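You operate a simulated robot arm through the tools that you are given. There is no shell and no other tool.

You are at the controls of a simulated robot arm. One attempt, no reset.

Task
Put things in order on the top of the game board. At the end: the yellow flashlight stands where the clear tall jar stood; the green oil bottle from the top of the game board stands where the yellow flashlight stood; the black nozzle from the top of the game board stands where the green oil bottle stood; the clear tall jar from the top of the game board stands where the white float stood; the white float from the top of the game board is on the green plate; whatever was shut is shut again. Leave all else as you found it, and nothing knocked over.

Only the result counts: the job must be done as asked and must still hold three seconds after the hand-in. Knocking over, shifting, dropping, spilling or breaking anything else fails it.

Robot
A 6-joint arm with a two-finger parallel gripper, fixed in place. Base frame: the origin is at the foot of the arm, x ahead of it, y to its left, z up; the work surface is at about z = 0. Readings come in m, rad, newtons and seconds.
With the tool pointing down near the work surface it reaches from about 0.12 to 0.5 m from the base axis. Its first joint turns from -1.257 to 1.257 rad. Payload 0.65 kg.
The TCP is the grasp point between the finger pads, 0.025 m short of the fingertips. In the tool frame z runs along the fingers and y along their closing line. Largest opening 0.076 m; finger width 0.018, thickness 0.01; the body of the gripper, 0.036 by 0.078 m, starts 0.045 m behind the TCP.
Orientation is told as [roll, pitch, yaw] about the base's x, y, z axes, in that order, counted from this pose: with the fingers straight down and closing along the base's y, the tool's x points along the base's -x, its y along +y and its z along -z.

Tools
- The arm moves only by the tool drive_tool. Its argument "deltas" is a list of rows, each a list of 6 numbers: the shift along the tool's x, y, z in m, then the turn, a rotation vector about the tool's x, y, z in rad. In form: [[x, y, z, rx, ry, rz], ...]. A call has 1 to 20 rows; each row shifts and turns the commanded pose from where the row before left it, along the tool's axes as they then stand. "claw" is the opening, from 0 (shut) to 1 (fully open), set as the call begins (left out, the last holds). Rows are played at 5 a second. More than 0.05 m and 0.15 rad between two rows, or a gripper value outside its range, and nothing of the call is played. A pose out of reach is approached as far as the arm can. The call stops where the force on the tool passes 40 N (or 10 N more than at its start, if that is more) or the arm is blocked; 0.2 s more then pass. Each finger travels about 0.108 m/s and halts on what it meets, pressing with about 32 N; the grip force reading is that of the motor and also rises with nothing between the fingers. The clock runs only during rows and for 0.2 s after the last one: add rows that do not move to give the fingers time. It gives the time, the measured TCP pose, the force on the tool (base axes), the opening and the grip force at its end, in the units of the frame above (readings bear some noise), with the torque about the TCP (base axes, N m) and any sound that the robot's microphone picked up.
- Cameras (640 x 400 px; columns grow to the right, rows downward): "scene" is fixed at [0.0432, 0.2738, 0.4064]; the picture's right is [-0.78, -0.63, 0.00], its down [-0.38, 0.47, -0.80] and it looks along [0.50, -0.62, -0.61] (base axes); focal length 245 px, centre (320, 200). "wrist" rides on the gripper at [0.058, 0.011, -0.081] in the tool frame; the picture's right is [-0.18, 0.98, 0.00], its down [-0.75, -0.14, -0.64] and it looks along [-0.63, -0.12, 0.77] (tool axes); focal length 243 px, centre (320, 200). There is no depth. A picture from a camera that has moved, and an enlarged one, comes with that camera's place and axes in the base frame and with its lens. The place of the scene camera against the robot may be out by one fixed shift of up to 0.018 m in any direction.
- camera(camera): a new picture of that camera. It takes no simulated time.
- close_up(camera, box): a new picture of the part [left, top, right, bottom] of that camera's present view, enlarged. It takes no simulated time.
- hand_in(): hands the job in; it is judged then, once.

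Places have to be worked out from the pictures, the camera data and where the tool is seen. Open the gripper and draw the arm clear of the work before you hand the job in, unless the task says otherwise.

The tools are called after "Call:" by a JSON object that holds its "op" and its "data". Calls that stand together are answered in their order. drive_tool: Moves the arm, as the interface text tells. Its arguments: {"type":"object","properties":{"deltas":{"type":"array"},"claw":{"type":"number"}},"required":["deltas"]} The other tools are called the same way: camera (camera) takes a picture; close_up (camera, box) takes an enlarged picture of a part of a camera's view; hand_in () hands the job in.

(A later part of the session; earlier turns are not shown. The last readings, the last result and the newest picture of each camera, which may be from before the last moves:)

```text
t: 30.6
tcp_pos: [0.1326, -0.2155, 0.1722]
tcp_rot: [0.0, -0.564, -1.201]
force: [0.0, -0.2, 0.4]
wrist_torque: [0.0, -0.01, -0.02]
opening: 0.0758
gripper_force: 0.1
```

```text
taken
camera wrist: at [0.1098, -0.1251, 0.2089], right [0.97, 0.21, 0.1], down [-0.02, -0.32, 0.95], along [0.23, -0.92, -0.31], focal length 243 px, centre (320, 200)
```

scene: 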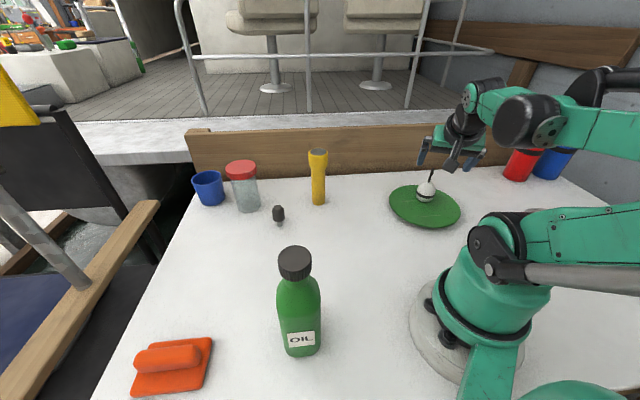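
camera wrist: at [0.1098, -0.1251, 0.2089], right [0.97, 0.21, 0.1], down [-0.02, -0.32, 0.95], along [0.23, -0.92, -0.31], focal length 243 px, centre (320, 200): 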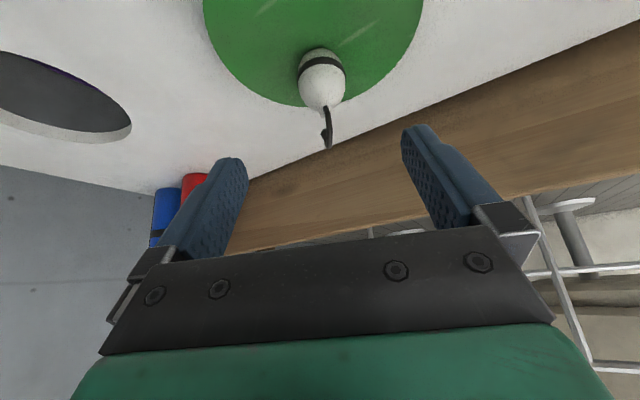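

The float is settled on the plate. Next is the jar: its lid is about 73 mm wide but the body only about 59 mm, so I'll grip the body from the side with a steep tilt, coming in at yaw -0.9 to stay clear of the nozzle. I lift and travel over first.

Call:
{"op": "drive_tool", "data": {"deltas": [[-0.0214, 0, -0.0338, 0, 0, 0], [-0.0214, 0, -0.0338, 0, 0, 0], [0.0153, 0.0351, -0.0097, 0, 0, 0], [0.0153, 0.0351, -0.0097, 0, 0, 0], [0.0153, 0.0351, -0.0097, 0, 0, 0], [0.0153, 0.0351, -0.0097, 0, 0, 0], [0.0153, 0.0351, -0.0097, 0, 0, 0], [0.0153, 0.0351, -0.0097, 0, 0, 0], [0.0153, 0.0351, -0.0097, 0, 0, 0], [0.0153, 0.0351, -0.0097, 0, 0, 0], [0.0153, 0.0351, -0.0097, 0, 0, 0], [0.0153, 0.0351, -0.0097, 0, 0, 0], [0, 0, 0, -0.0535, 0, -0.0845], [0, 0, 0, -0.0535, 0, -0.0845], [0, 0, 0, -0.0535, 0, -0.0845], [0, 0, 0, 0, 0, 0]], "claw": 1}}

Call:
{"op": "camera", "data": {"camera": "scene"}}

Call:
{"op": "camera", "data": {"camera": "wrist"}}

```text
t: 34.0
tcp_pos: [0.3961, 0.0779, 0.2501]
tcp_rot: [-0.001, -0.562, -0.898]
force: [0.9, 1.0, 0.4]
wrist_torque: [0.0, 0.01, 0.03]
opening: 0.0762
gripper_force: 0.1
```

```text
taken
```

scene: 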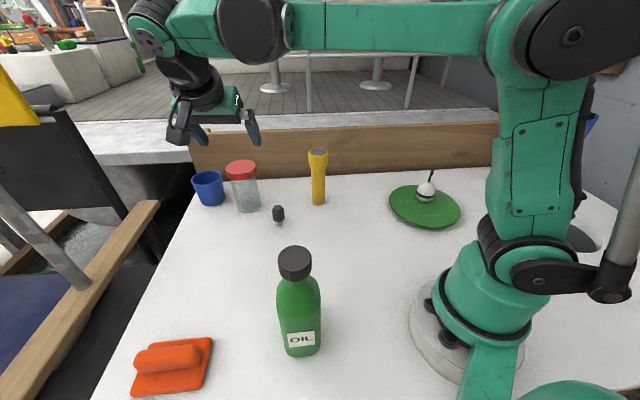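

```text
taken
camera wrist: at [0.3475, 0.1592, 0.2879], right [0.87, 0.49, 0.1], down [0.07, -0.32, 0.95], along [0.49, -0.81, -0.31], focal length 243 px, centre (320, 200)
```

wrist: 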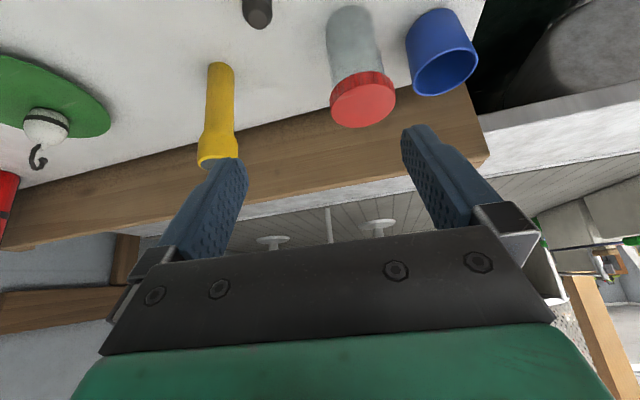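

This view shows the jar, cup, flashlight and nozzle together, so I zoom in to measure them.

Call:
{"op": "close_up", "data": {"camera": "wrist", "box": [290, 0, 490, 130]}}

Call:
{"op": "close_up", "data": {"camera": "wrist", "box": [160, 0, 300, 180]}}

```text
3.08 times, centred on (390, 65) of wrist
camera zoom: at [0.3475, 0.1592, 0.2879], right [0.87, 0.49, 0.1], down [0.07, -0.32, 0.95], along [0.49, -0.81, -0.31], focal length 746 px, centre (105, 615)
```

zoom: 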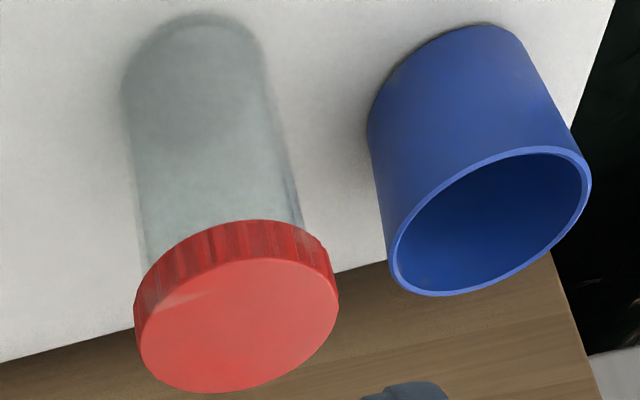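

```text
2.22 times, centred on (230, 90) of wrist
camera zoom: at [0.3475, 0.1592, 0.2879], right [0.87, 0.49, 0.1], down [0.07, -0.32, 0.95], along [0.49, -0.81, -0.31], focal length 539 px, centre (520, 444)
```

zoom: 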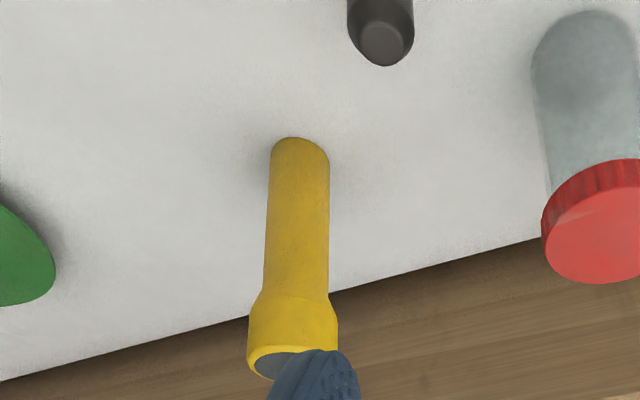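

From this view: jar ≈(0.504, 0.007), height 0.12; flashlight ≈(0.382, -0.126), body radius about 18 mm; nozzle ≈(0.395, 0.001); cup ≈(0.605, 0.047). I tilt the tool to 65° here at height and check that the arm manages it.

Call:
{"op": "drive_tool", "data": {"deltas": [[0, 0, 0, 0, -0.143, 0], [0, 0, 0, 0, -0.143, 0], [0, 0, 0, 0, -0.143, 0], [0, 0, 0, 0, -0.143, 0], [0, 0, 0, 0, 0, 0]]}}

Call:
{"op": "camera", "data": {"camera": "scene"}}

```text
t: 35.2
tcp_pos: [0.3949, 0.0795, 0.25]
tcp_rot: [-0.003, -1.136, -0.896]
force: [0.6, -0.4, 0.5]
wrist_torque: [0.02, 0.01, 0.01]
opening: 0.0763
gripper_force: 0.1
```

```text
taken
```

scene: 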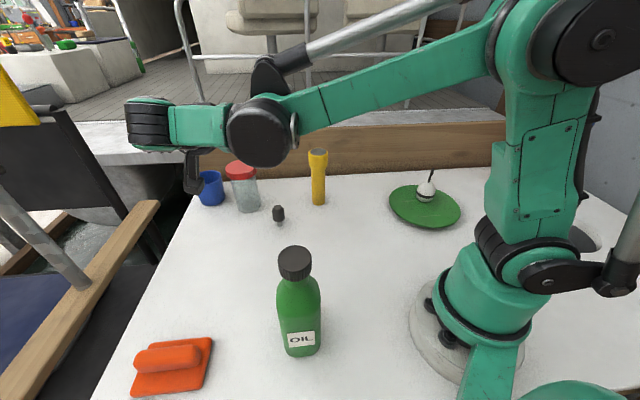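

The tilt works. I descend towards the pre-grasp point beside the jar and watch the reach.

Call:
{"op": "drive_tool", "data": {"deltas": [[0.0266, 0.008, 0.0179, 0, 0, 0], [0.0266, 0.008, 0.0179, 0, 0, 0], [0.0266, 0.008, 0.0179, 0, 0, 0], [0, 0, 0, 0, 0, 0]]}}

Call:
{"op": "camera", "data": {"camera": "scene"}}

Call:
{"op": "camera", "data": {"camera": "wrist"}}

```text
t: 36.2
tcp_pos: [0.4239, 0.0813, 0.1544]
tcp_rot: [-0.004, -1.133, -0.898]
force: [0.7, 0.0, -0.5]
wrist_torque: [0.01, 0.01, -0.01]
opening: 0.0759
gripper_force: 0.0
```

```text
taken
```

scene: 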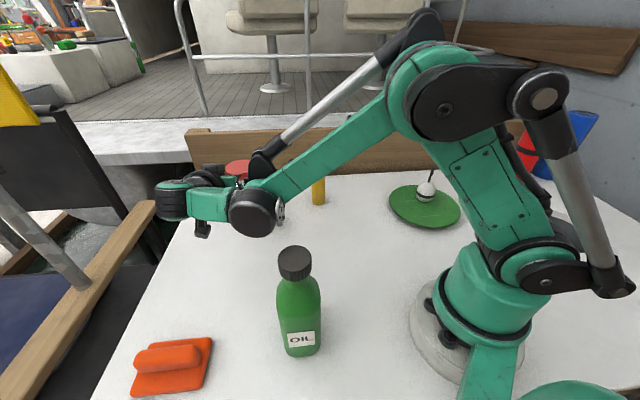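

```text
taken
camera wrist: at [0.372, 0.1655, 0.1357], right [0.82, 0.55, 0.17], down [-0.27, 0.12, 0.95], along [0.5, -0.83, 0.25], focal length 243 px, centre (320, 200)
```

wrist: 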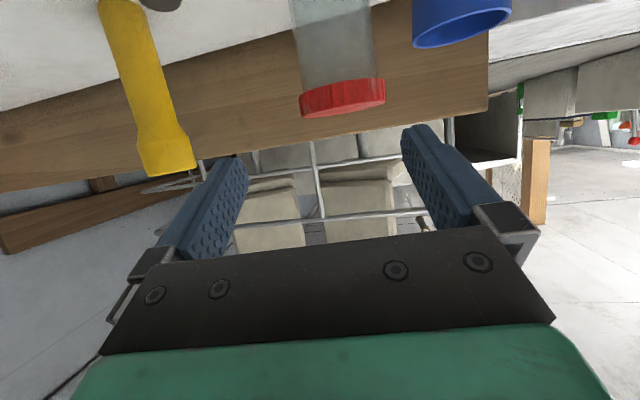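

Call:
{"op": "drive_tool", "data": {"deltas": [[0.0266, 0.008, 0.0179, 0, 0, 0], [0.0266, 0.008, 0.0179, 0, 0, 0], [0, 0, 0, 0, 0, 0]]}}

Call:
{"op": "camera", "data": {"camera": "scene"}}

Call:
{"op": "camera", "data": {"camera": "wrist"}}

```text
t: 37.0
tcp_pos: [0.4434, 0.085, 0.091]
tcp_rot: [-0.003, -1.135, -0.896]
force: [0.6, -0.8, 0.5]
wrist_torque: [-0.02, 0.03, 0.01]
opening: 0.0758
gripper_force: 0.0
```

```text
taken
```

scene: 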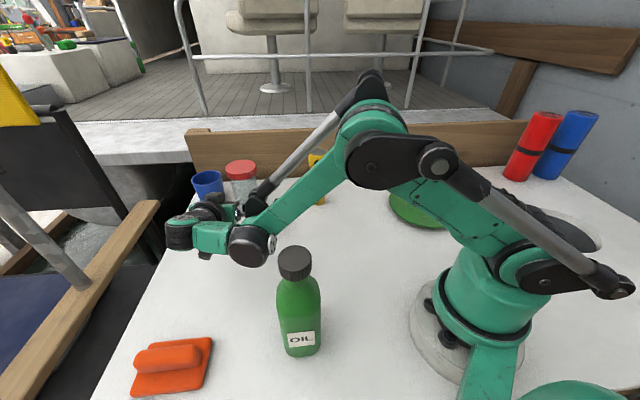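

```text
taken
camera wrist: at [0.3914, 0.1688, 0.072], right [0.82, 0.55, 0.17], down [-0.27, 0.12, 0.95], along [0.5, -0.83, 0.25], focal length 243 px, centre (320, 200)
```

wrist: 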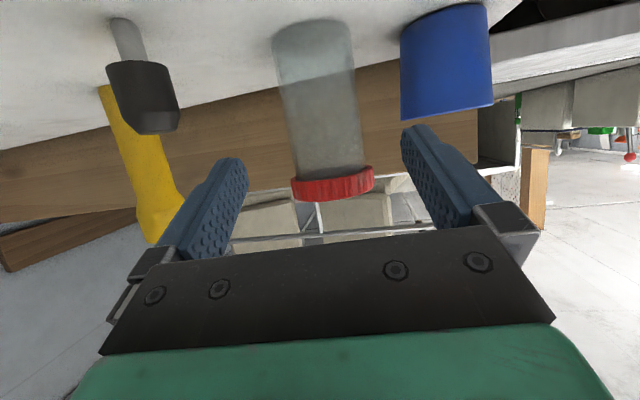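

The pre-grasp pose is reached and the jar is centred within about 1 mm. I advance along the tool axis in two steps.

Call:
{"op": "drive_tool", "data": {"deltas": [[0, -0.0006, 0.0175, 0, 0, 0], [0, -0.0006, 0.0175, 0, 0, 0], [0, 0, 0.0175, 0, 0, 0], [0, 0, 0, 0, 0, 0]]}}

Call:
{"op": "camera", "data": {"camera": "wrist"}}

Call:
{"op": "camera", "data": {"camera": "scene"}}

```text
t: 38.0
tcp_pos: [0.4712, 0.0477, 0.0703]
tcp_rot: [-0.004, -1.135, -0.896]
force: [0.7, 0.2, 0.2]
wrist_torque: [0.0, -0.02, -0.01]
opening: 0.0761
gripper_force: 0.1
```

```text
taken
camera wrist: at [0.4192, 0.1313, 0.0511], right [0.82, 0.55, 0.17], down [-0.27, 0.12, 0.95], along [0.5, -0.83, 0.25], focal length 243 px, centre (320, 200)
```

wrist: 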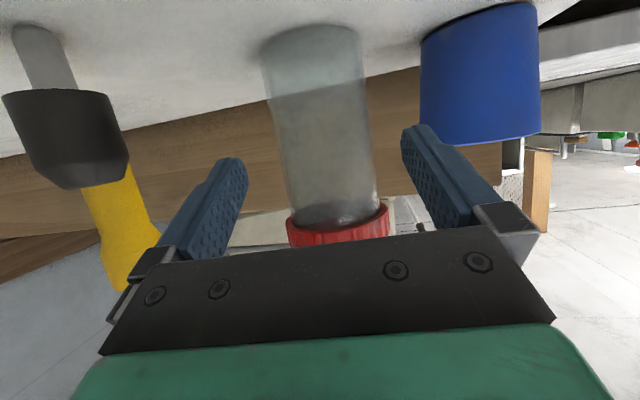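

```text
taken
```

scene: 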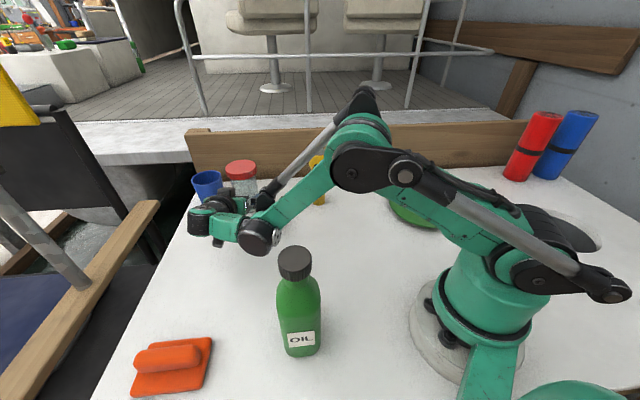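

Still centred. I advance the last 4.3 cm.

Call:
{"op": "drive_tool", "data": {"deltas": [[0.0003, 0, 0.0145, 0, 0, 0], [0.0003, 0, 0.0145, 0, 0, 0], [0.0003, 0, 0.0141, 0, 0, 0], [0, 0, 0, 0, 0, 0]]}}

Call:
{"op": "camera", "data": {"camera": "wrist"}}

Call:
{"op": "close_up", "data": {"camera": "scene", "box": [170, 130, 350, 270]}}

```text
t: 39.0
tcp_pos: [0.4953, 0.0158, 0.0498]
tcp_rot: [-0.004, -1.135, -0.9]
force: [-0.2, -0.2, 0.1]
wrist_torque: [0.0, -0.02, -0.01]
opening: 0.0763
gripper_force: 0.0
```

```text
taken
camera wrist: at [0.4432, 0.1001, 0.0313], right [0.82, 0.55, 0.17], down [-0.27, 0.12, 0.95], along [0.5, -0.83, 0.25], focal length 243 px, centre (320, 200)
```

wrist: 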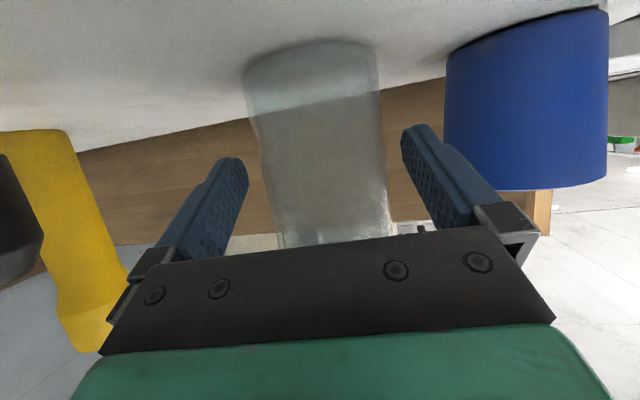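

```text
2.86 times, centred on (260, 200) of scene
camera zoom: at [0.0432, 0.2738, 0.4064], right [-0.78, -0.63, 0.0], down [-0.38, 0.47, -0.8], along [0.5, -0.62, -0.61], focal length 700 px, centre (491, 200)
```

zoom: 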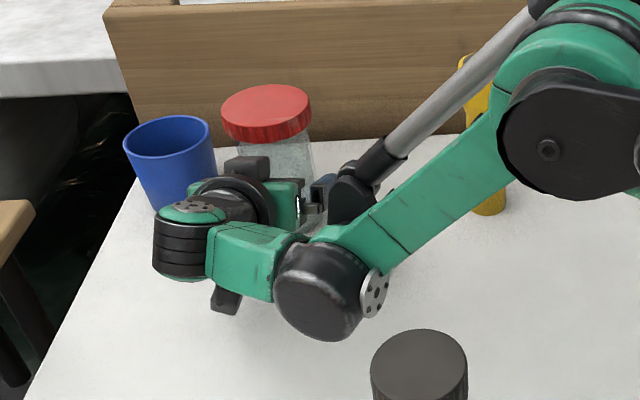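

The jar is between the fingers, centred within about 1 mm, with the palm below and behind the lid. I close on it.

Call:
{"op": "drive_tool", "data": {"deltas": [[0, 0, 0, 0, 0, 0], [0, 0, 0, 0, 0, 0], [0, 0, 0, 0, 0, 0], [0, 0, 0, 0, 0, 0]], "claw": 0}}

Call:
{"op": "camera", "data": {"camera": "wrist"}}

```text
t: 40.0
tcp_pos: [0.4963, 0.0153, 0.0515]
tcp_rot: [-0.004, -1.133, -0.898]
force: [1.3, -0.2, 1.0]
wrist_torque: [0.04, -0.08, 0.01]
opening: 0.0582
gripper_force: 32.2
```

```text
taken
camera wrist: at [0.4431, 0.1003, 0.0314], right [0.82, 0.55, 0.17], down [-0.27, 0.12, 0.95], along [0.5, -0.83, 0.25], focal length 243 px, centre (320, 200)
```

wrist: 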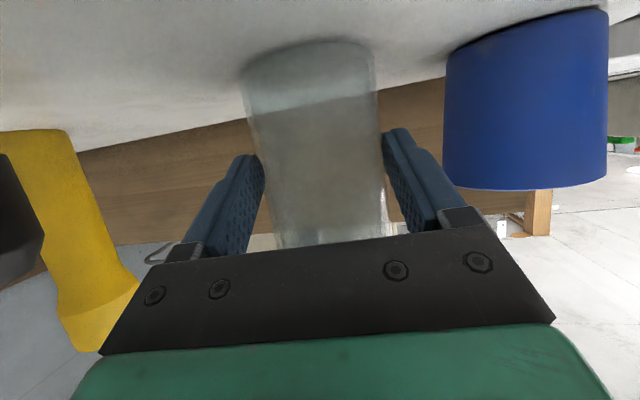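

The jar is gripped at 58 mm, with its axis about 12.5 mm ahead of the TCP; I note its original spot as (0.504, 0.007). I lift straight up, slowly at first.

Call:
{"op": "drive_tool", "data": {"deltas": [[-0.0091, 0, -0.0042, 0, 0, 0], [-0.0091, 0, -0.0042, 0, 0, 0], [-0.0091, 0, -0.0042, 0, 0, 0], [0, 0, 0, 0, 0, 0]]}}

Call:
{"op": "camera", "data": {"camera": "wrist"}}

Call:
{"op": "camera", "data": {"camera": "scene"}}

```text
t: 41.0
tcp_pos: [0.4957, 0.0167, 0.0815]
tcp_rot: [-0.003, -1.134, -0.897]
force: [-0.7, 0.0, -0.1]
wrist_torque: [0.04, 0.0, -0.01]
opening: 0.0582
gripper_force: 31.7
```

```text
taken
camera wrist: at [0.4437, 0.1007, 0.0628], right [0.82, 0.55, 0.17], down [-0.27, 0.12, 0.95], along [0.5, -0.83, 0.25], focal length 243 px, centre (320, 200)
```

wrist: 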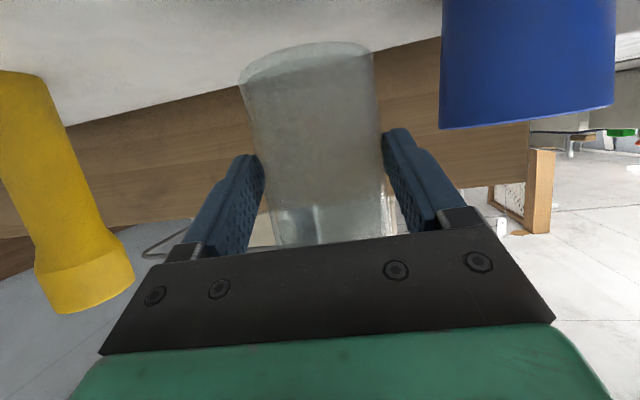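

```text
taken
```

scene: 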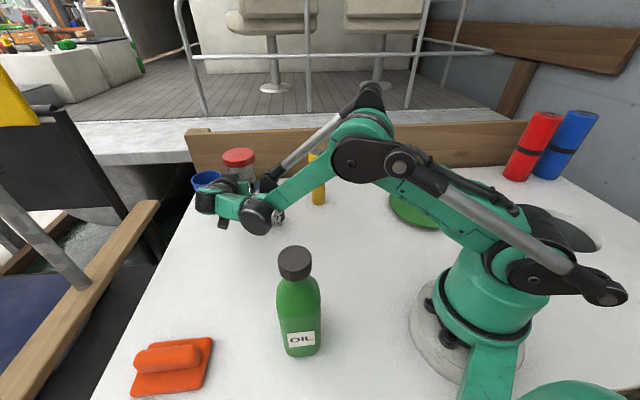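

The jar came up cleanly with nothing else touched. I lift to z≈0.28 and then swing the yaw from -0.9 towards +1.5, so that the arm will be on the nozzle side of the bottle when I place it.

Call:
{"op": "drive_tool", "data": {"deltas": [[-0.0272, 0, -0.0127, 0, 0, 0], [-0.0363, 0, -0.0169, 0, 0, 0], [-0.0363, 0, -0.0169, 0, 0, 0], [-0.0363, 0, -0.0169, 0, 0, 0], [-0.0363, 0, -0.0169, 0, 0, 0], [0, 0, 0, 0, 0, 0]]}}

Call:
{"op": "camera", "data": {"camera": "scene"}}

```text
t: 42.4
tcp_pos: [0.4957, 0.0164, 0.2714]
tcp_rot: [-0.003, -1.134, -0.899]
force: [0.6, -0.4, -1.7]
wrist_torque: [0.03, 0.01, 0.0]
opening: 0.0579
gripper_force: 31.9
```

```text
taken
```

scene: 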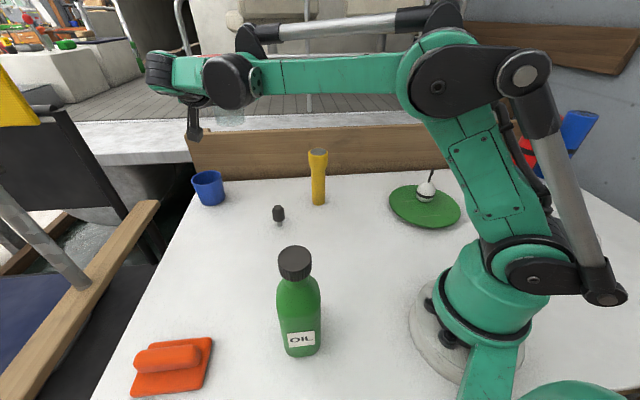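

Call:
{"op": "drive_tool", "data": {"deltas": [[0, 0, 0, -0.1088, 0, -0.0506], [0, 0, 0, -0.1088, 0, -0.0506], [0, 0, 0, -0.1088, 0, -0.0506], [0, 0, 0, -0.1088, 0, -0.0506], [0, 0, 0, -0.1088, 0, -0.0506], [0, 0, 0, -0.1088, 0, -0.0506], [0, 0, 0, -0.1088, 0, -0.0506], [0, 0, 0, -0.1088, 0, -0.0506], [0, 0, 0, 0, 0, 0]]}}

Call:
{"op": "camera", "data": {"camera": "scene"}}

Call:
{"op": "camera", "data": {"camera": "wrist"}}

```text
t: 44.4
tcp_pos: [0.4946, 0.0168, 0.2707]
tcp_rot: [-0.001, -1.136, 0.059]
force: [0.0, 0.1, -1.3]
wrist_torque: [0.01, 0.02, 0.0]
opening: 0.0572
gripper_force: 31.9
```

```text
taken
```

scene: 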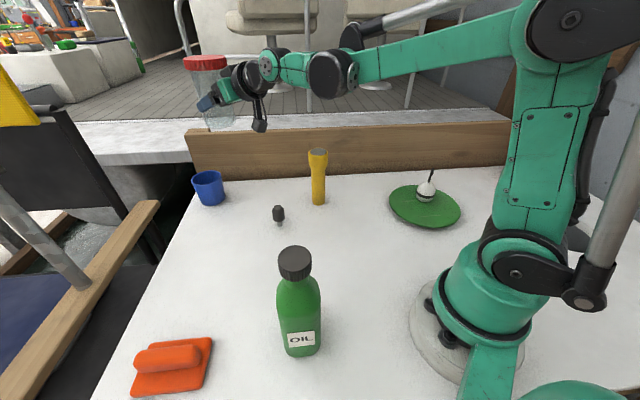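

```text
taken
camera wrist: at [0.3972, 0.0218, 0.2528], right [0.02, 0.99, 0.17], down [-0.26, -0.16, 0.95], along [0.97, -0.06, 0.25], focal length 243 px, centre (320, 200)
```

wrist: 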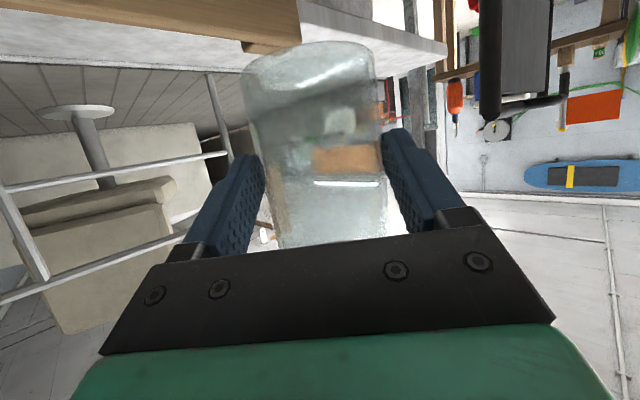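

Call:
{"op": "drive_tool", "data": {"deltas": [[0, 0, 0, -0.1088, 0, -0.0506], [0, 0, 0, -0.1088, 0, -0.0506], [0, 0, 0, -0.1088, 0, -0.0506], [0, 0, 0, -0.1088, 0, -0.0506], [0, 0, 0, -0.1088, 0, -0.0506], [0, 0, 0, -0.1088, 0, -0.0506], [0, 0, 0, 0, 0, 0]]}}

Call:
{"op": "camera", "data": {"camera": "scene"}}

```text
t: 46.0
tcp_pos: [0.4949, 0.0154, 0.2719]
tcp_rot: [0.002, -1.135, 0.778]
force: [0.4, 0.0, -1.0]
wrist_torque: [-0.04, 0.03, -0.02]
opening: 0.0572
gripper_force: 31.9
```

```text
taken
```

scene: 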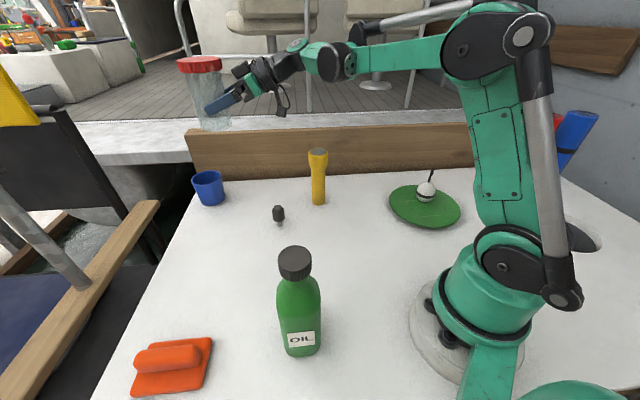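

The jar is level and steady. I translate over towards the float's old spot and finish the yaw turn to about 1.5.

Call:
{"op": "drive_tool", "data": {"deltas": [[0.0021, 0.033, -0.0045, 0, 0, 0], [0.0021, 0.033, -0.0045, 0, 0, 0], [0.0021, 0.033, -0.0045, 0, 0, 0], [0.0021, 0.033, -0.0045, 0, 0, 0], [0.0021, 0.033, -0.0045, -0.1088, 0, -0.0506], [0, 0, 0, -0.1088, 0, -0.0506], [0, 0, 0, -0.1088, 0, -0.0506], [0, 0, 0, -0.1088, 0, -0.0506], [0, 0, 0, -0.1088, 0, -0.0506], [0, 0, 0, -0.1088, 0, -0.0506], [0, 0, 0, 0, 0, 0]]}}

Call:
{"op": "camera", "data": {"camera": "scene"}}

Call:
{"op": "camera", "data": {"camera": "wrist"}}

```text
t: 48.4
tcp_pos: [0.3626, 0.1169, 0.2711]
tcp_rot: [0.005, -1.134, 1.495]
force: [-0.9, 0.5, -0.5]
wrist_torque: [-0.03, -0.01, -0.01]
opening: 0.0572
gripper_force: 31.9
```

```text
taken
```

scene: 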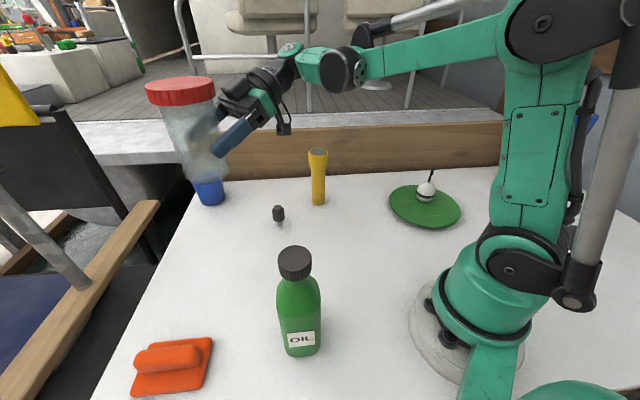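

```text
taken
camera wrist: at [0.3443, 0.0201, 0.2524], right [-0.97, 0.15, 0.17], down [0.12, -0.27, 0.95], along [0.19, 0.95, 0.25], focal length 243 px, centre (320, 200)
```

wrist: 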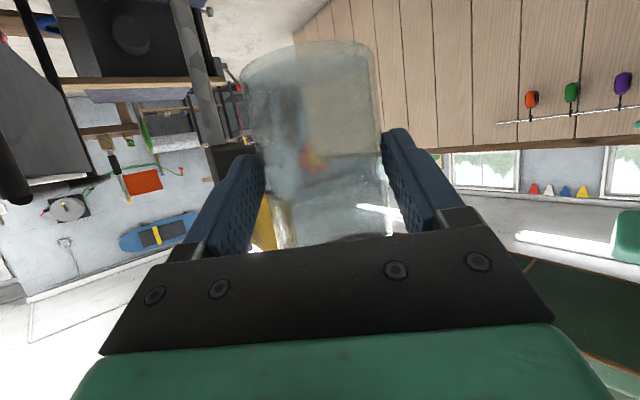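

Now over the area with the jar unchanged in the grip. I align to the float's old spot (0.309, 0.168) and descend part-way.

Call:
{"op": "drive_tool", "data": {"deltas": [[-0.0073, 0.0287, 0.0156, 0, 0, 0], [-0.0073, 0.0286, 0.0156, 0, 0, 0], [0.031, 0, 0.0145, 0, 0, 0], [0.031, 0, 0.0145, 0, 0, 0], [0.031, 0, 0.0145, 0, 0, 0], [0.031, 0, 0.0145, 0, 0, 0], [0, 0, 0, 0, 0, 0]]}}

Call:
{"op": "camera", "data": {"camera": "scene"}}

Call:
{"op": "camera", "data": {"camera": "wrist"}}

```text
t: 50.0
tcp_pos: [0.3071, 0.1555, 0.1316]
tcp_rot: [0.004, -1.134, 1.495]
force: [0.0, 0.0, -0.9]
wrist_torque: [-0.03, 0.02, 0.03]
opening: 0.0571
gripper_force: 31.9
```

```text
taken
```

scene: 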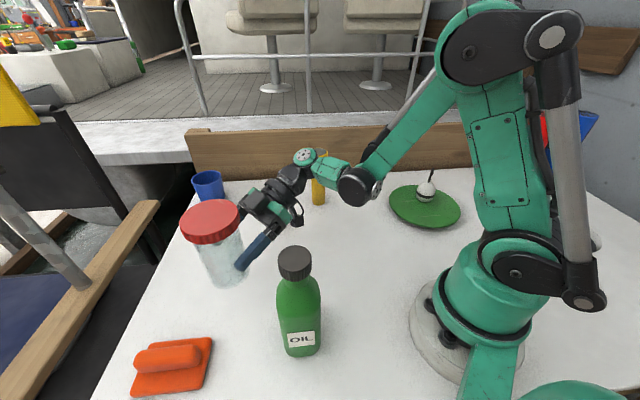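

```text
taken
camera wrist: at [0.2886, 0.0594, 0.113], right [-0.97, 0.15, 0.17], down [0.12, -0.27, 0.95], along [0.19, 0.95, 0.25], focal length 243 px, centre (320, 200)
```

wrist: 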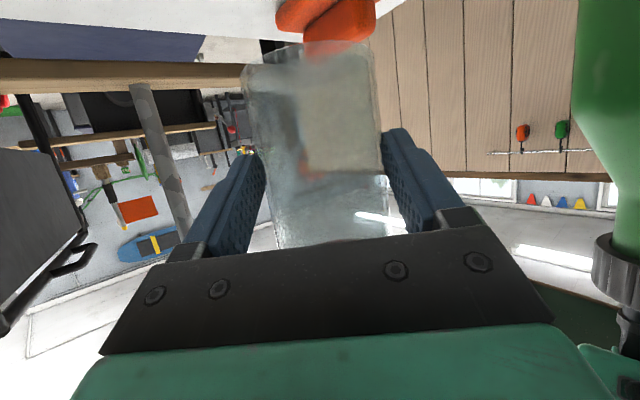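

Call:
{"op": "drive_tool", "data": {"deltas": [[0.0217, 0, 0.0101, 0, 0, 0], [0.0217, 0, 0.0101, 0, 0, 0], [0.0181, 0, 0.0085, 0, 0, 0], [0, 0, 0, 0, 0, 0]]}}

Call:
{"op": "camera", "data": {"camera": "scene"}}

Call:
{"op": "camera", "data": {"camera": "wrist"}}

```text
t: 51.0
tcp_pos: [0.3103, 0.1553, 0.0663]
tcp_rot: [0.004, -1.133, 1.495]
force: [-0.9, -0.7, -1.0]
wrist_torque: [-0.05, -0.01, 0.01]
opening: 0.0569
gripper_force: 31.7
out of reach, approached as far as the arm can: row 3
```

```text
taken
```

scene: 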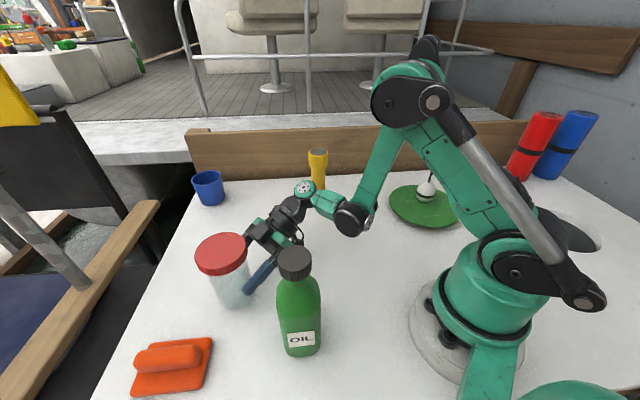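

```text
taken
camera wrist: at [0.2921, 0.0591, 0.0485], right [-0.97, 0.15, 0.17], down [0.12, -0.27, 0.95], along [0.19, 0.95, 0.25], focal length 243 px, centre (320, 200)
```

wrist: 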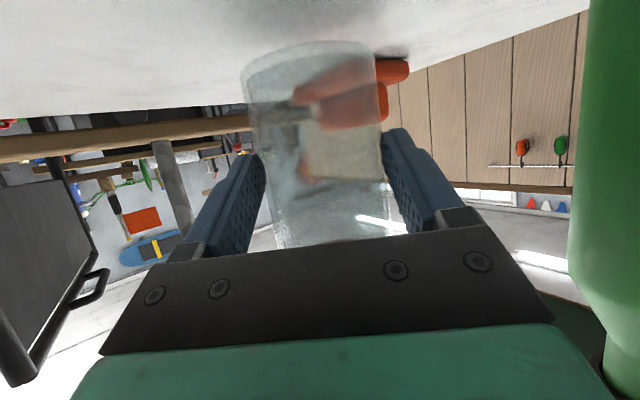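

The arm can't get lower with the wrist this near its base; the jar's bottom is still about 15 mm up. I raise slightly and turn the tool about the jar's axis to yaw ≈1.85, which moves the wrist outward, passing well above the nozzle.

Call:
{"op": "drive_tool", "data": {"deltas": [[-0.0181, 0, -0.0085, 0, 0, 0], [0, -0.0015, 0, -0.1057, 0, -0.0494], [0, -0.0015, 0, -0.1057, 0, -0.0494], [0, -0.0015, 0, -0.1057, 0, -0.0494], [0, 0, 0, 0, 0, 0]]}}

Call:
{"op": "camera", "data": {"camera": "scene"}}

Call:
{"op": "camera", "data": {"camera": "wrist"}}

```text
t: 52.2
tcp_pos: [0.3135, 0.1548, 0.0907]
tcp_rot: [0.001, -1.133, 1.847]
force: [-1.0, 0.2, -1.2]
wrist_torque: [-0.03, 0.0, -0.02]
opening: 0.057
gripper_force: 31.5
```

```text
taken
```

scene: 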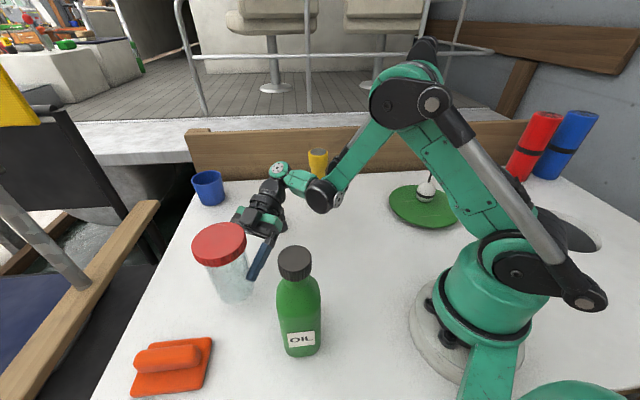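

```text
taken
camera wrist: at [0.3312, 0.0589, 0.0701], right [-0.97, -0.2, 0.17], down [0.21, -0.22, 0.95], along [-0.15, 0.96, 0.25], focal length 243 px, centre (320, 200)
```

wrist: 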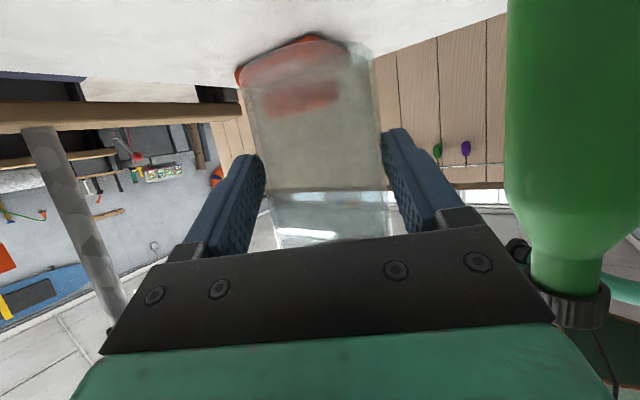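

Call:
{"op": "drive_tool", "data": {"deltas": [[0.0143, 0.0007, 0.0083, 0, 0, 0], [0.0136, 0, 0.0063, 0, 0, 0], [0, 0, 0, 0, 0, 0]]}}

Call:
{"op": "close_up", "data": {"camera": "scene", "box": [170, 150, 380, 320]}}

```text
t: 53.0
tcp_pos: [0.3139, 0.1574, 0.058]
tcp_rot: [0.004, -1.134, 1.845]
force: [-0.7, -0.3, -0.8]
wrist_torque: [0.0, 0.01, -0.01]
opening: 0.057
gripper_force: 32.0
```

```text
2.35 times, centred on (275, 235) of scene
camera zoom: at [0.0432, 0.2738, 0.4064], right [-0.78, -0.63, 0.0], down [-0.38, 0.47, -0.8], along [0.5, -0.62, -0.61], focal length 577 px, centre (426, 118)
```

zoom: 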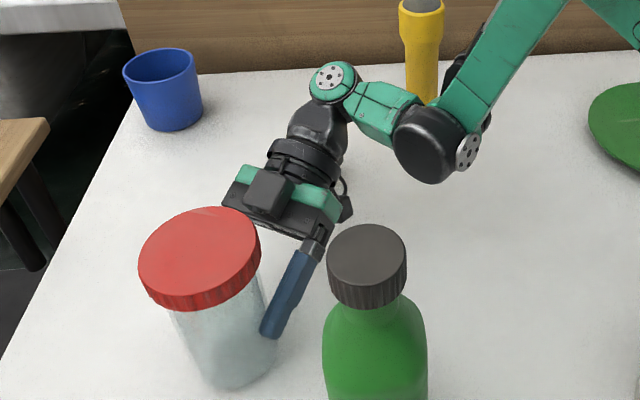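

Reached z 0.058 without trouble; the jar's bottom should be about 7 mm above the board. I lower in small steps until contact.

Call:
{"op": "drive_tool", "data": {"deltas": [[0.0027, 0, 0.0013, 0, 0, 0], [0.0018, 0, 0.0008, 0, 0, 0], [0, 0, 0, 0, 0, 0]]}}

Call:
{"op": "drive_tool", "data": {"deltas": [[0.0014, 0, 0.0006, 0, 0, 0], [0, 0, 0, 0, 0, 0]]}}

```text
t: 53.8
tcp_pos: [0.3125, 0.1559, 0.054]
tcp_rot: [0.003, -1.135, 1.846]
force: [0.3, 0.8, -1.0]
wrist_torque: [0.01, 0.01, 0.03]
opening: 0.0572
gripper_force: 31.8
```

```text
t: 54.4
tcp_pos: [0.3132, 0.1569, 0.0514]
tcp_rot: [0.002, -1.136, 1.845]
force: [-0.1, 0.3, -0.5]
wrist_torque: [-0.03, -0.01, 0.02]
opening: 0.057
gripper_force: 31.3
```

Call:
{"op": "drive_tool", "data": {"deltas": [[0.0009, 0, 0.0004, 0, 0, 0], [0, 0, 0, 0, 0, 0]]}}

Call:
{"op": "drive_tool", "data": {"deltas": [[0.0009, 0, 0.0004, 0, 0, 0], [0, 0, 0, 0, 0, 0]]}}

```text
t: 55.0
tcp_pos: [0.3135, 0.1571, 0.0506]
tcp_rot: [0.002, -1.136, 1.845]
force: [-0.3, -2.6, 12.4]
wrist_torque: [0.32, 0.06, 0.04]
opening: 0.0566
gripper_force: 32.1
```

```text
t: 55.6
tcp_pos: [0.3143, 0.157, 0.0483]
tcp_rot: [0.002, -1.138, 1.849]
force: [-0.5, -0.9, 24.4]
wrist_torque: [0.61, 0.18, 0.16]
opening: 0.0569
gripper_force: 32.0
```

Contact came at z≈0.051, as expected. I back off 1.5 mm to unload and then open.

Call:
{"op": "drive_tool", "data": {"deltas": [[-0.0014, 0, -0.0006, 0, 0, 0], [0, 0, 0, 0, 0, 0]]}}

Call:
{"op": "drive_tool", "data": {"deltas": [[0, 0, 0, 0, 0, 0], [0, 0, 0, 0, 0, 0], [0, 0, 0, 0, 0, 0]], "claw": 1}}

Call:
{"op": "camera", "data": {"camera": "wrist"}}

Call:
{"op": "close_up", "data": {"camera": "scene", "box": [170, 150, 380, 320]}}

```text
t: 56.2
tcp_pos: [0.3144, 0.1572, 0.0503]
tcp_rot: [0.004, -1.134, 1.844]
force: [-0.7, 1.1, -0.2]
wrist_torque: [-0.04, 0.02, -0.01]
opening: 0.0567
gripper_force: 31.9
```

```text
t: 57.0
tcp_pos: [0.3134, 0.1564, 0.0505]
tcp_rot: [0.004, -1.135, 1.845]
force: [0.7, -0.2, -0.4]
wrist_torque: [0.03, 0.0, -0.03]
opening: 0.0759
gripper_force: 0.0
```

```text
taken
camera wrist: at [0.3302, 0.0603, 0.0322], right [-0.97, -0.19, 0.17], down [0.21, -0.22, 0.95], along [-0.15, 0.96, 0.25], focal length 243 px, centre (320, 200)
```

wrist: 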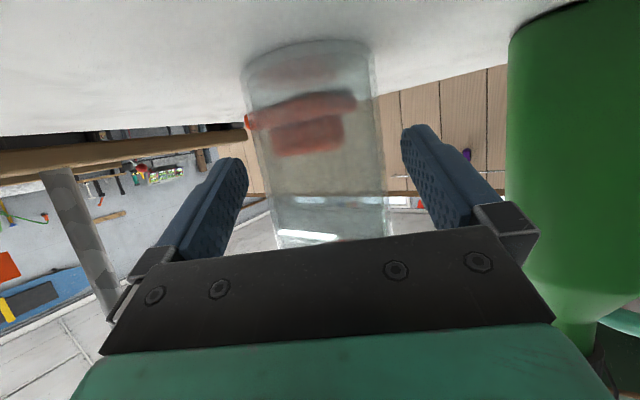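

```text
2.35 times, centred on (275, 235) of scene
camera zoom: at [0.0432, 0.2738, 0.4064], right [-0.78, -0.63, 0.0], down [-0.38, 0.47, -0.8], along [0.5, -0.62, -0.61], focal length 577 px, centre (426, 118)
```

zoom: 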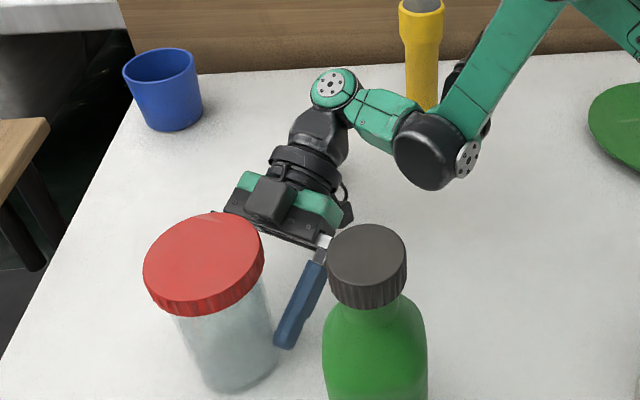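

The jar stands at the float's old spot. I retreat along the tool axis, the reverse of the approach, and then rise.

Call:
{"op": "drive_tool", "data": {"deltas": [[0, 0, -0.015, 0, 0, 0], [0, 0, -0.025, 0, 0, 0], [0, 0, -0.03, 0, 0, 0], [0, 0, -0.025, 0, 0, 0], [0, 0, 0, 0, 0, 0]]}}

Call:
{"op": "camera", "data": {"camera": "scene"}}

Call:
{"op": "camera", "data": {"camera": "wrist"}}

```text
t: 58.2
tcp_pos: [0.3383, 0.0733, 0.0899]
tcp_rot: [0.004, -1.135, 1.846]
force: [0.1, 0.0, 0.0]
wrist_torque: [-0.03, -0.03, 0.02]
opening: 0.0761
gripper_force: 0.0
```

```text
taken
```

scene: 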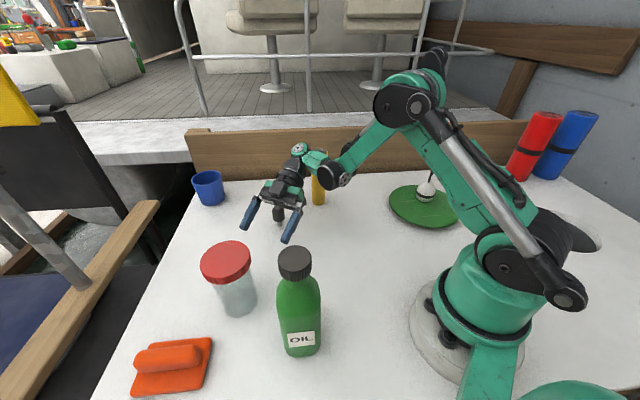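

```text
taken
camera wrist: at [0.3544, -0.0236, 0.071], right [-0.97, -0.19, 0.17], down [0.21, -0.22, 0.95], along [-0.15, 0.96, 0.25], focal length 243 px, centre (320, 200)
```

wrist: 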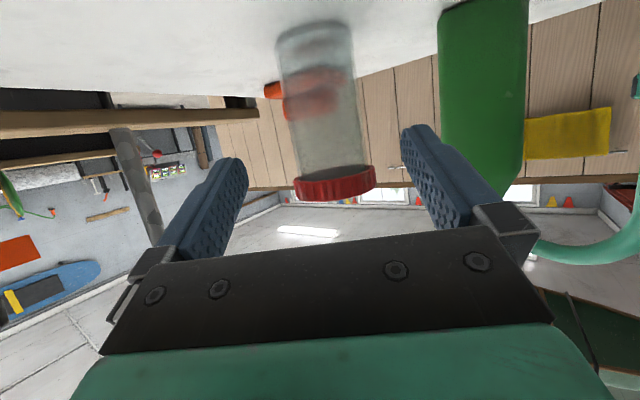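

The wrist came near the flashlight, so I look closely before moving again.

Call:
{"op": "close_up", "data": {"camera": "scene", "box": [230, 120, 370, 250]}}

```text
3.08 times, centred on (300, 185) of scene
camera zoom: at [0.0432, 0.2738, 0.4064], right [-0.78, -0.63, 0.0], down [-0.38, 0.47, -0.8], along [0.5, -0.62, -0.61], focal length 754 px, centre (382, 246)
```

zoom: 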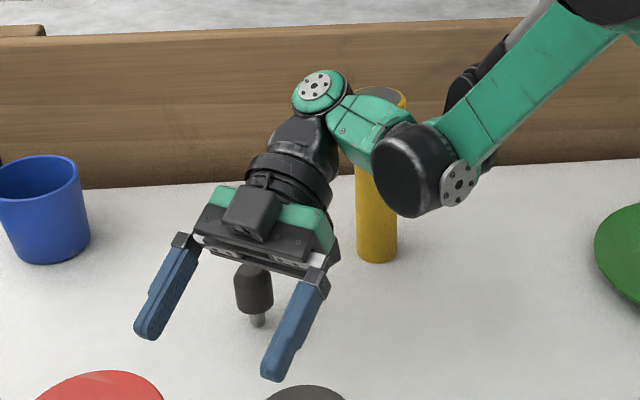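

Nothing has been disturbed. I rise vertically, clear of everything.

Call:
{"op": "drive_tool", "data": {"deltas": [[-0.0272, 0, -0.0127, 0, 0, 0], [-0.0363, 0, -0.0169, 0, 0, 0], [-0.0363, 0, -0.0169, 0, 0, 0], [-0.0363, 0, -0.0169, 0, 0, 0], [0, 0, 0, 0, 0, 0]]}}

Call:
{"op": "camera", "data": {"camera": "scene"}}

```text
t: 59.4
tcp_pos: [0.3389, 0.0743, 0.2395]
tcp_rot: [0.002, -1.133, 1.845]
force: [-0.5, 0.5, 0.5]
wrist_torque: [0.01, 0.01, 0.01]
opening: 0.0762
gripper_force: 0.1
```

```text
taken
```

scene: 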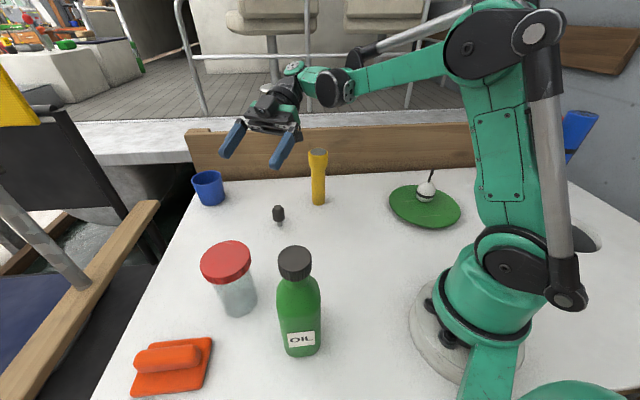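

The jar is standing well. For the flashlight I want a straight-down grip on its head, so I bring the tool back to vertical and turn it towards the arm's forward direction, then test the reach over the jar's old spot while empty.

Call:
{"op": "drive_tool", "data": {"deltas": [[0, 0, 0, 0, 0.1416, 0], [0, 0, 0, 0, 0.1416, 0], [0, 0, 0, 0, 0.1416, 0], [0, 0, 0, 0, 0.1416, 0], [0, 0, 0, 0, 0.1416, 0], [0, 0, 0, 0, 0.1416, 0], [0, 0, 0, 0, 0.1416, 0], [0, 0, 0, 0, 0.1416, 0], [0, 0, 0, 0, 0, 0.14], [0, 0, 0, 0, 0, 0.14], [0, 0, 0, 0, 0, 0.14], [0, 0, 0, 0, 0, 0.14], [0, 0, 0, 0, 0, 0.14], [0, 0, 0, 0, 0, 0.14], [0, 0, 0, 0, 0, 0.14], [0, 0, 0, 0, 0, 0.14], [0, 0, 0, 0, 0, 0.14], [0, 0, 0, 0, 0, 0.14], [0, 0, 0, 0, 0, 0]]}}

Call:
{"op": "camera", "data": {"camera": "scene"}}

```text
t: 63.4
tcp_pos: [0.3367, 0.0741, 0.2407]
tcp_rot: [0.003, -0.001, 0.447]
force: [0.1, 0.8, 0.5]
wrist_torque: [0.0, -0.01, 0.0]
opening: 0.0759
gripper_force: 0.1
```

```text
taken
```

scene: 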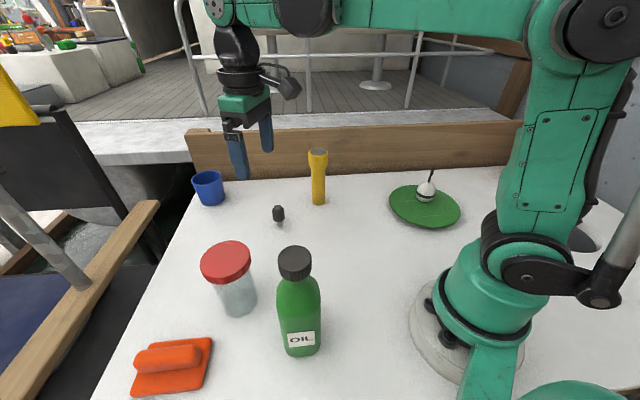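

Call:
{"op": "drive_tool", "data": {"deltas": [[-0.0243, -0.0265, 0.004, 0, 0, 0], [-0.0243, -0.0265, 0.004, 0, 0, 0], [-0.0243, -0.0265, 0.004, 0, 0, 0], [-0.0243, -0.0265, 0.004, 0, 0, 0], [-0.0243, -0.0265, 0.004, 0, 0, 0], [0, 0, 0, 0, 0, 0.147], [0, 0, 0, 0, 0, 0.147], [0, 0, 0, 0, 0, 0.147], [0, 0, 0, 0, 0, 0]]}}

Call:
{"op": "camera", "data": {"camera": "scene"}}

Call:
{"op": "camera", "data": {"camera": "wrist"}}

```text
t: 65.4
tcp_pos: [0.4577, 0.0179, 0.2159]
tcp_rot: [0.004, 0.001, 0.005]
force: [-0.3, 0.0, 0.2]
wrist_torque: [0.01, -0.01, 0.01]
opening: 0.0758
gripper_force: 0.1
out of reach, approached as far as the arm can: row 4, 5
```

```text
taken
```

scene: 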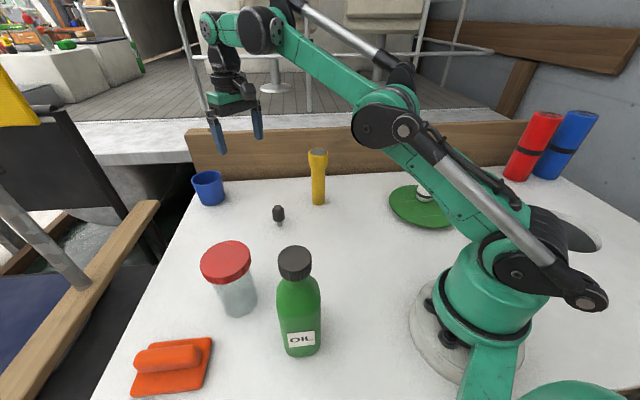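

```text
taken
camera wrist: at [0.3988, 0.0288, 0.2959], right [0.18, 0.98, 0.0], down [0.75, -0.14, 0.64], along [0.63, -0.11, -0.77], focal length 243 px, centre (320, 200)
```

wrist: 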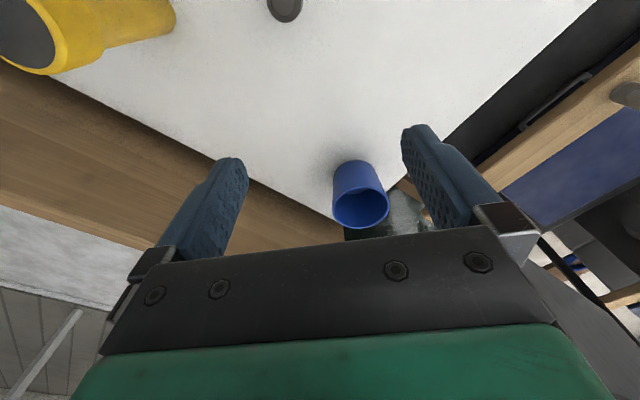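

Straight down the arm only reaches r≈0.46, so I'll use a 0.3 rad tilt, which keeps the pads vertical against the flashlight head and gains reach. I go above the flashlight with that tilt.

Call:
{"op": "drive_tool", "data": {"deltas": [[0.0189, -0.036, -0.006, 0, 0, 0], [0.0189, -0.036, -0.006, 0, 0, 0], [0.0189, -0.036, -0.006, 0, 0, 0], [0.0189, -0.036, -0.006, 0, 0, 0], [0, 0, 0, 0, 0, 0.1065], [0, 0, 0, 0, 0, 0.1065], [0, 0, 0, 0, 0, 0.1065], [0, 0, 0, 0, -0.1, 0], [0, 0, 0, 0, -0.1, 0], [0, 0, 0, 0, -0.1, 0], [0, 0, 0, 0, 0, 0]]}}

Call:
{"op": "camera", "data": {"camera": "wrist"}}

Call:
{"op": "camera", "data": {"camera": "scene"}}

```text
t: 67.8
tcp_pos: [0.3811, -0.1274, 0.2383]
tcp_rot: [0.002, -0.298, -0.311]
force: [0.5, 0.2, -0.5]
wrist_torque: [-0.02, 0.02, -0.01]
opening: 0.0761
gripper_force: 0.0
```

```text
taken
camera wrist: at [0.3098, -0.0919, 0.2984], right [0.47, 0.88, 0.06], down [0.46, -0.3, 0.84], along [0.75, -0.37, -0.55], focal length 243 px, centre (320, 200)
```

wrist: 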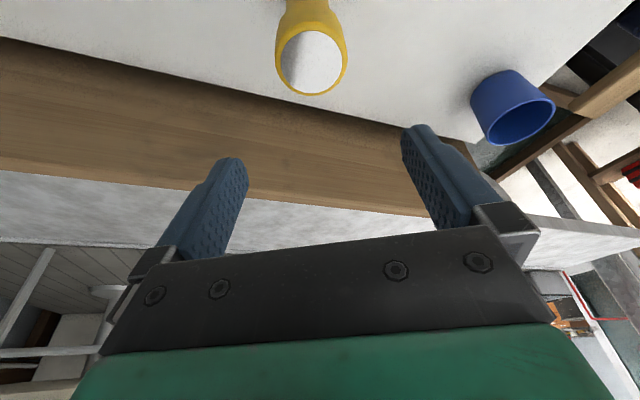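

```text
taken
```

scene: 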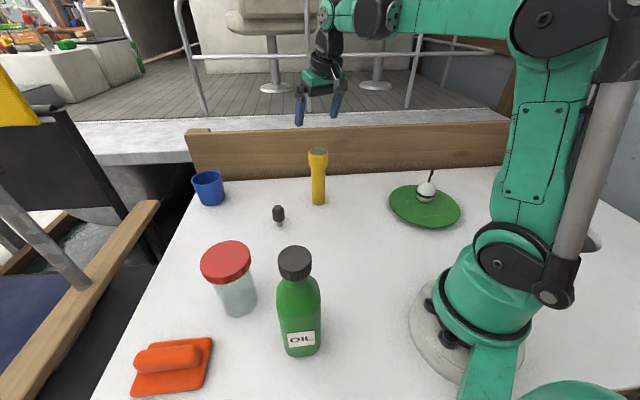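

The lens centre projects to (0.382, -0.1265), which matches my estimate, and the tool is nearly above it. I descend half-way and check the alignment.

Call:
{"op": "drive_tool", "data": {"deltas": [[0.0071, 0.0005, 0.023, 0, 0, 0], [0.0071, 0.0005, 0.023, 0, 0, 0], [0.0059, 0, 0.0191, 0, 0, 0], [0, 0, 0, 0, 0, 0]]}}

Call:
{"op": "camera", "data": {"camera": "wrist"}}

Call:
{"op": "close_up", "data": {"camera": "scene", "box": [250, 80, 390, 220]}}

```text
t: 68.8
tcp_pos: [0.3803, -0.1265, 0.17]
tcp_rot: [0.002, -0.296, -0.312]
force: [0.2, 0.1, 1.0]
wrist_torque: [-0.01, 0.0, 0.0]
opening: 0.0759
gripper_force: 0.1
```

```text
taken
camera wrist: at [0.3097, -0.0916, 0.23], right [0.47, 0.88, 0.06], down [0.46, -0.3, 0.84], along [0.75, -0.37, -0.55], focal length 243 px, centre (320, 200)
```

wrist: 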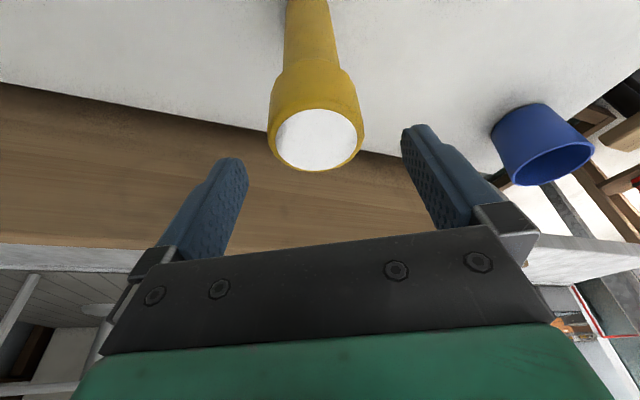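

```text
2.86 times, centred on (320, 150) of scene
camera zoom: at [0.0432, 0.2738, 0.4064], right [-0.78, -0.63, 0.0], down [-0.38, 0.47, -0.8], along [0.5, -0.62, -0.61], focal length 700 px, centre (320, 343)
```

zoom: 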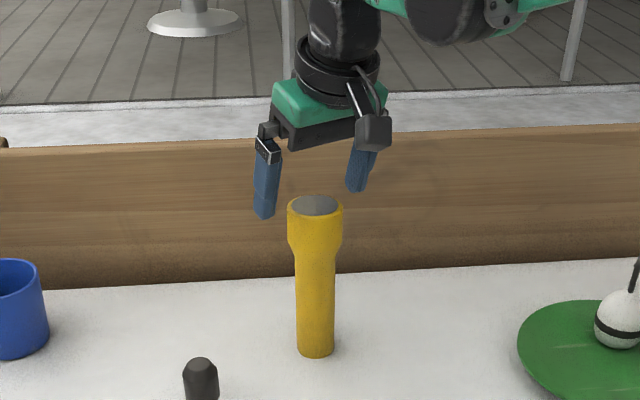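

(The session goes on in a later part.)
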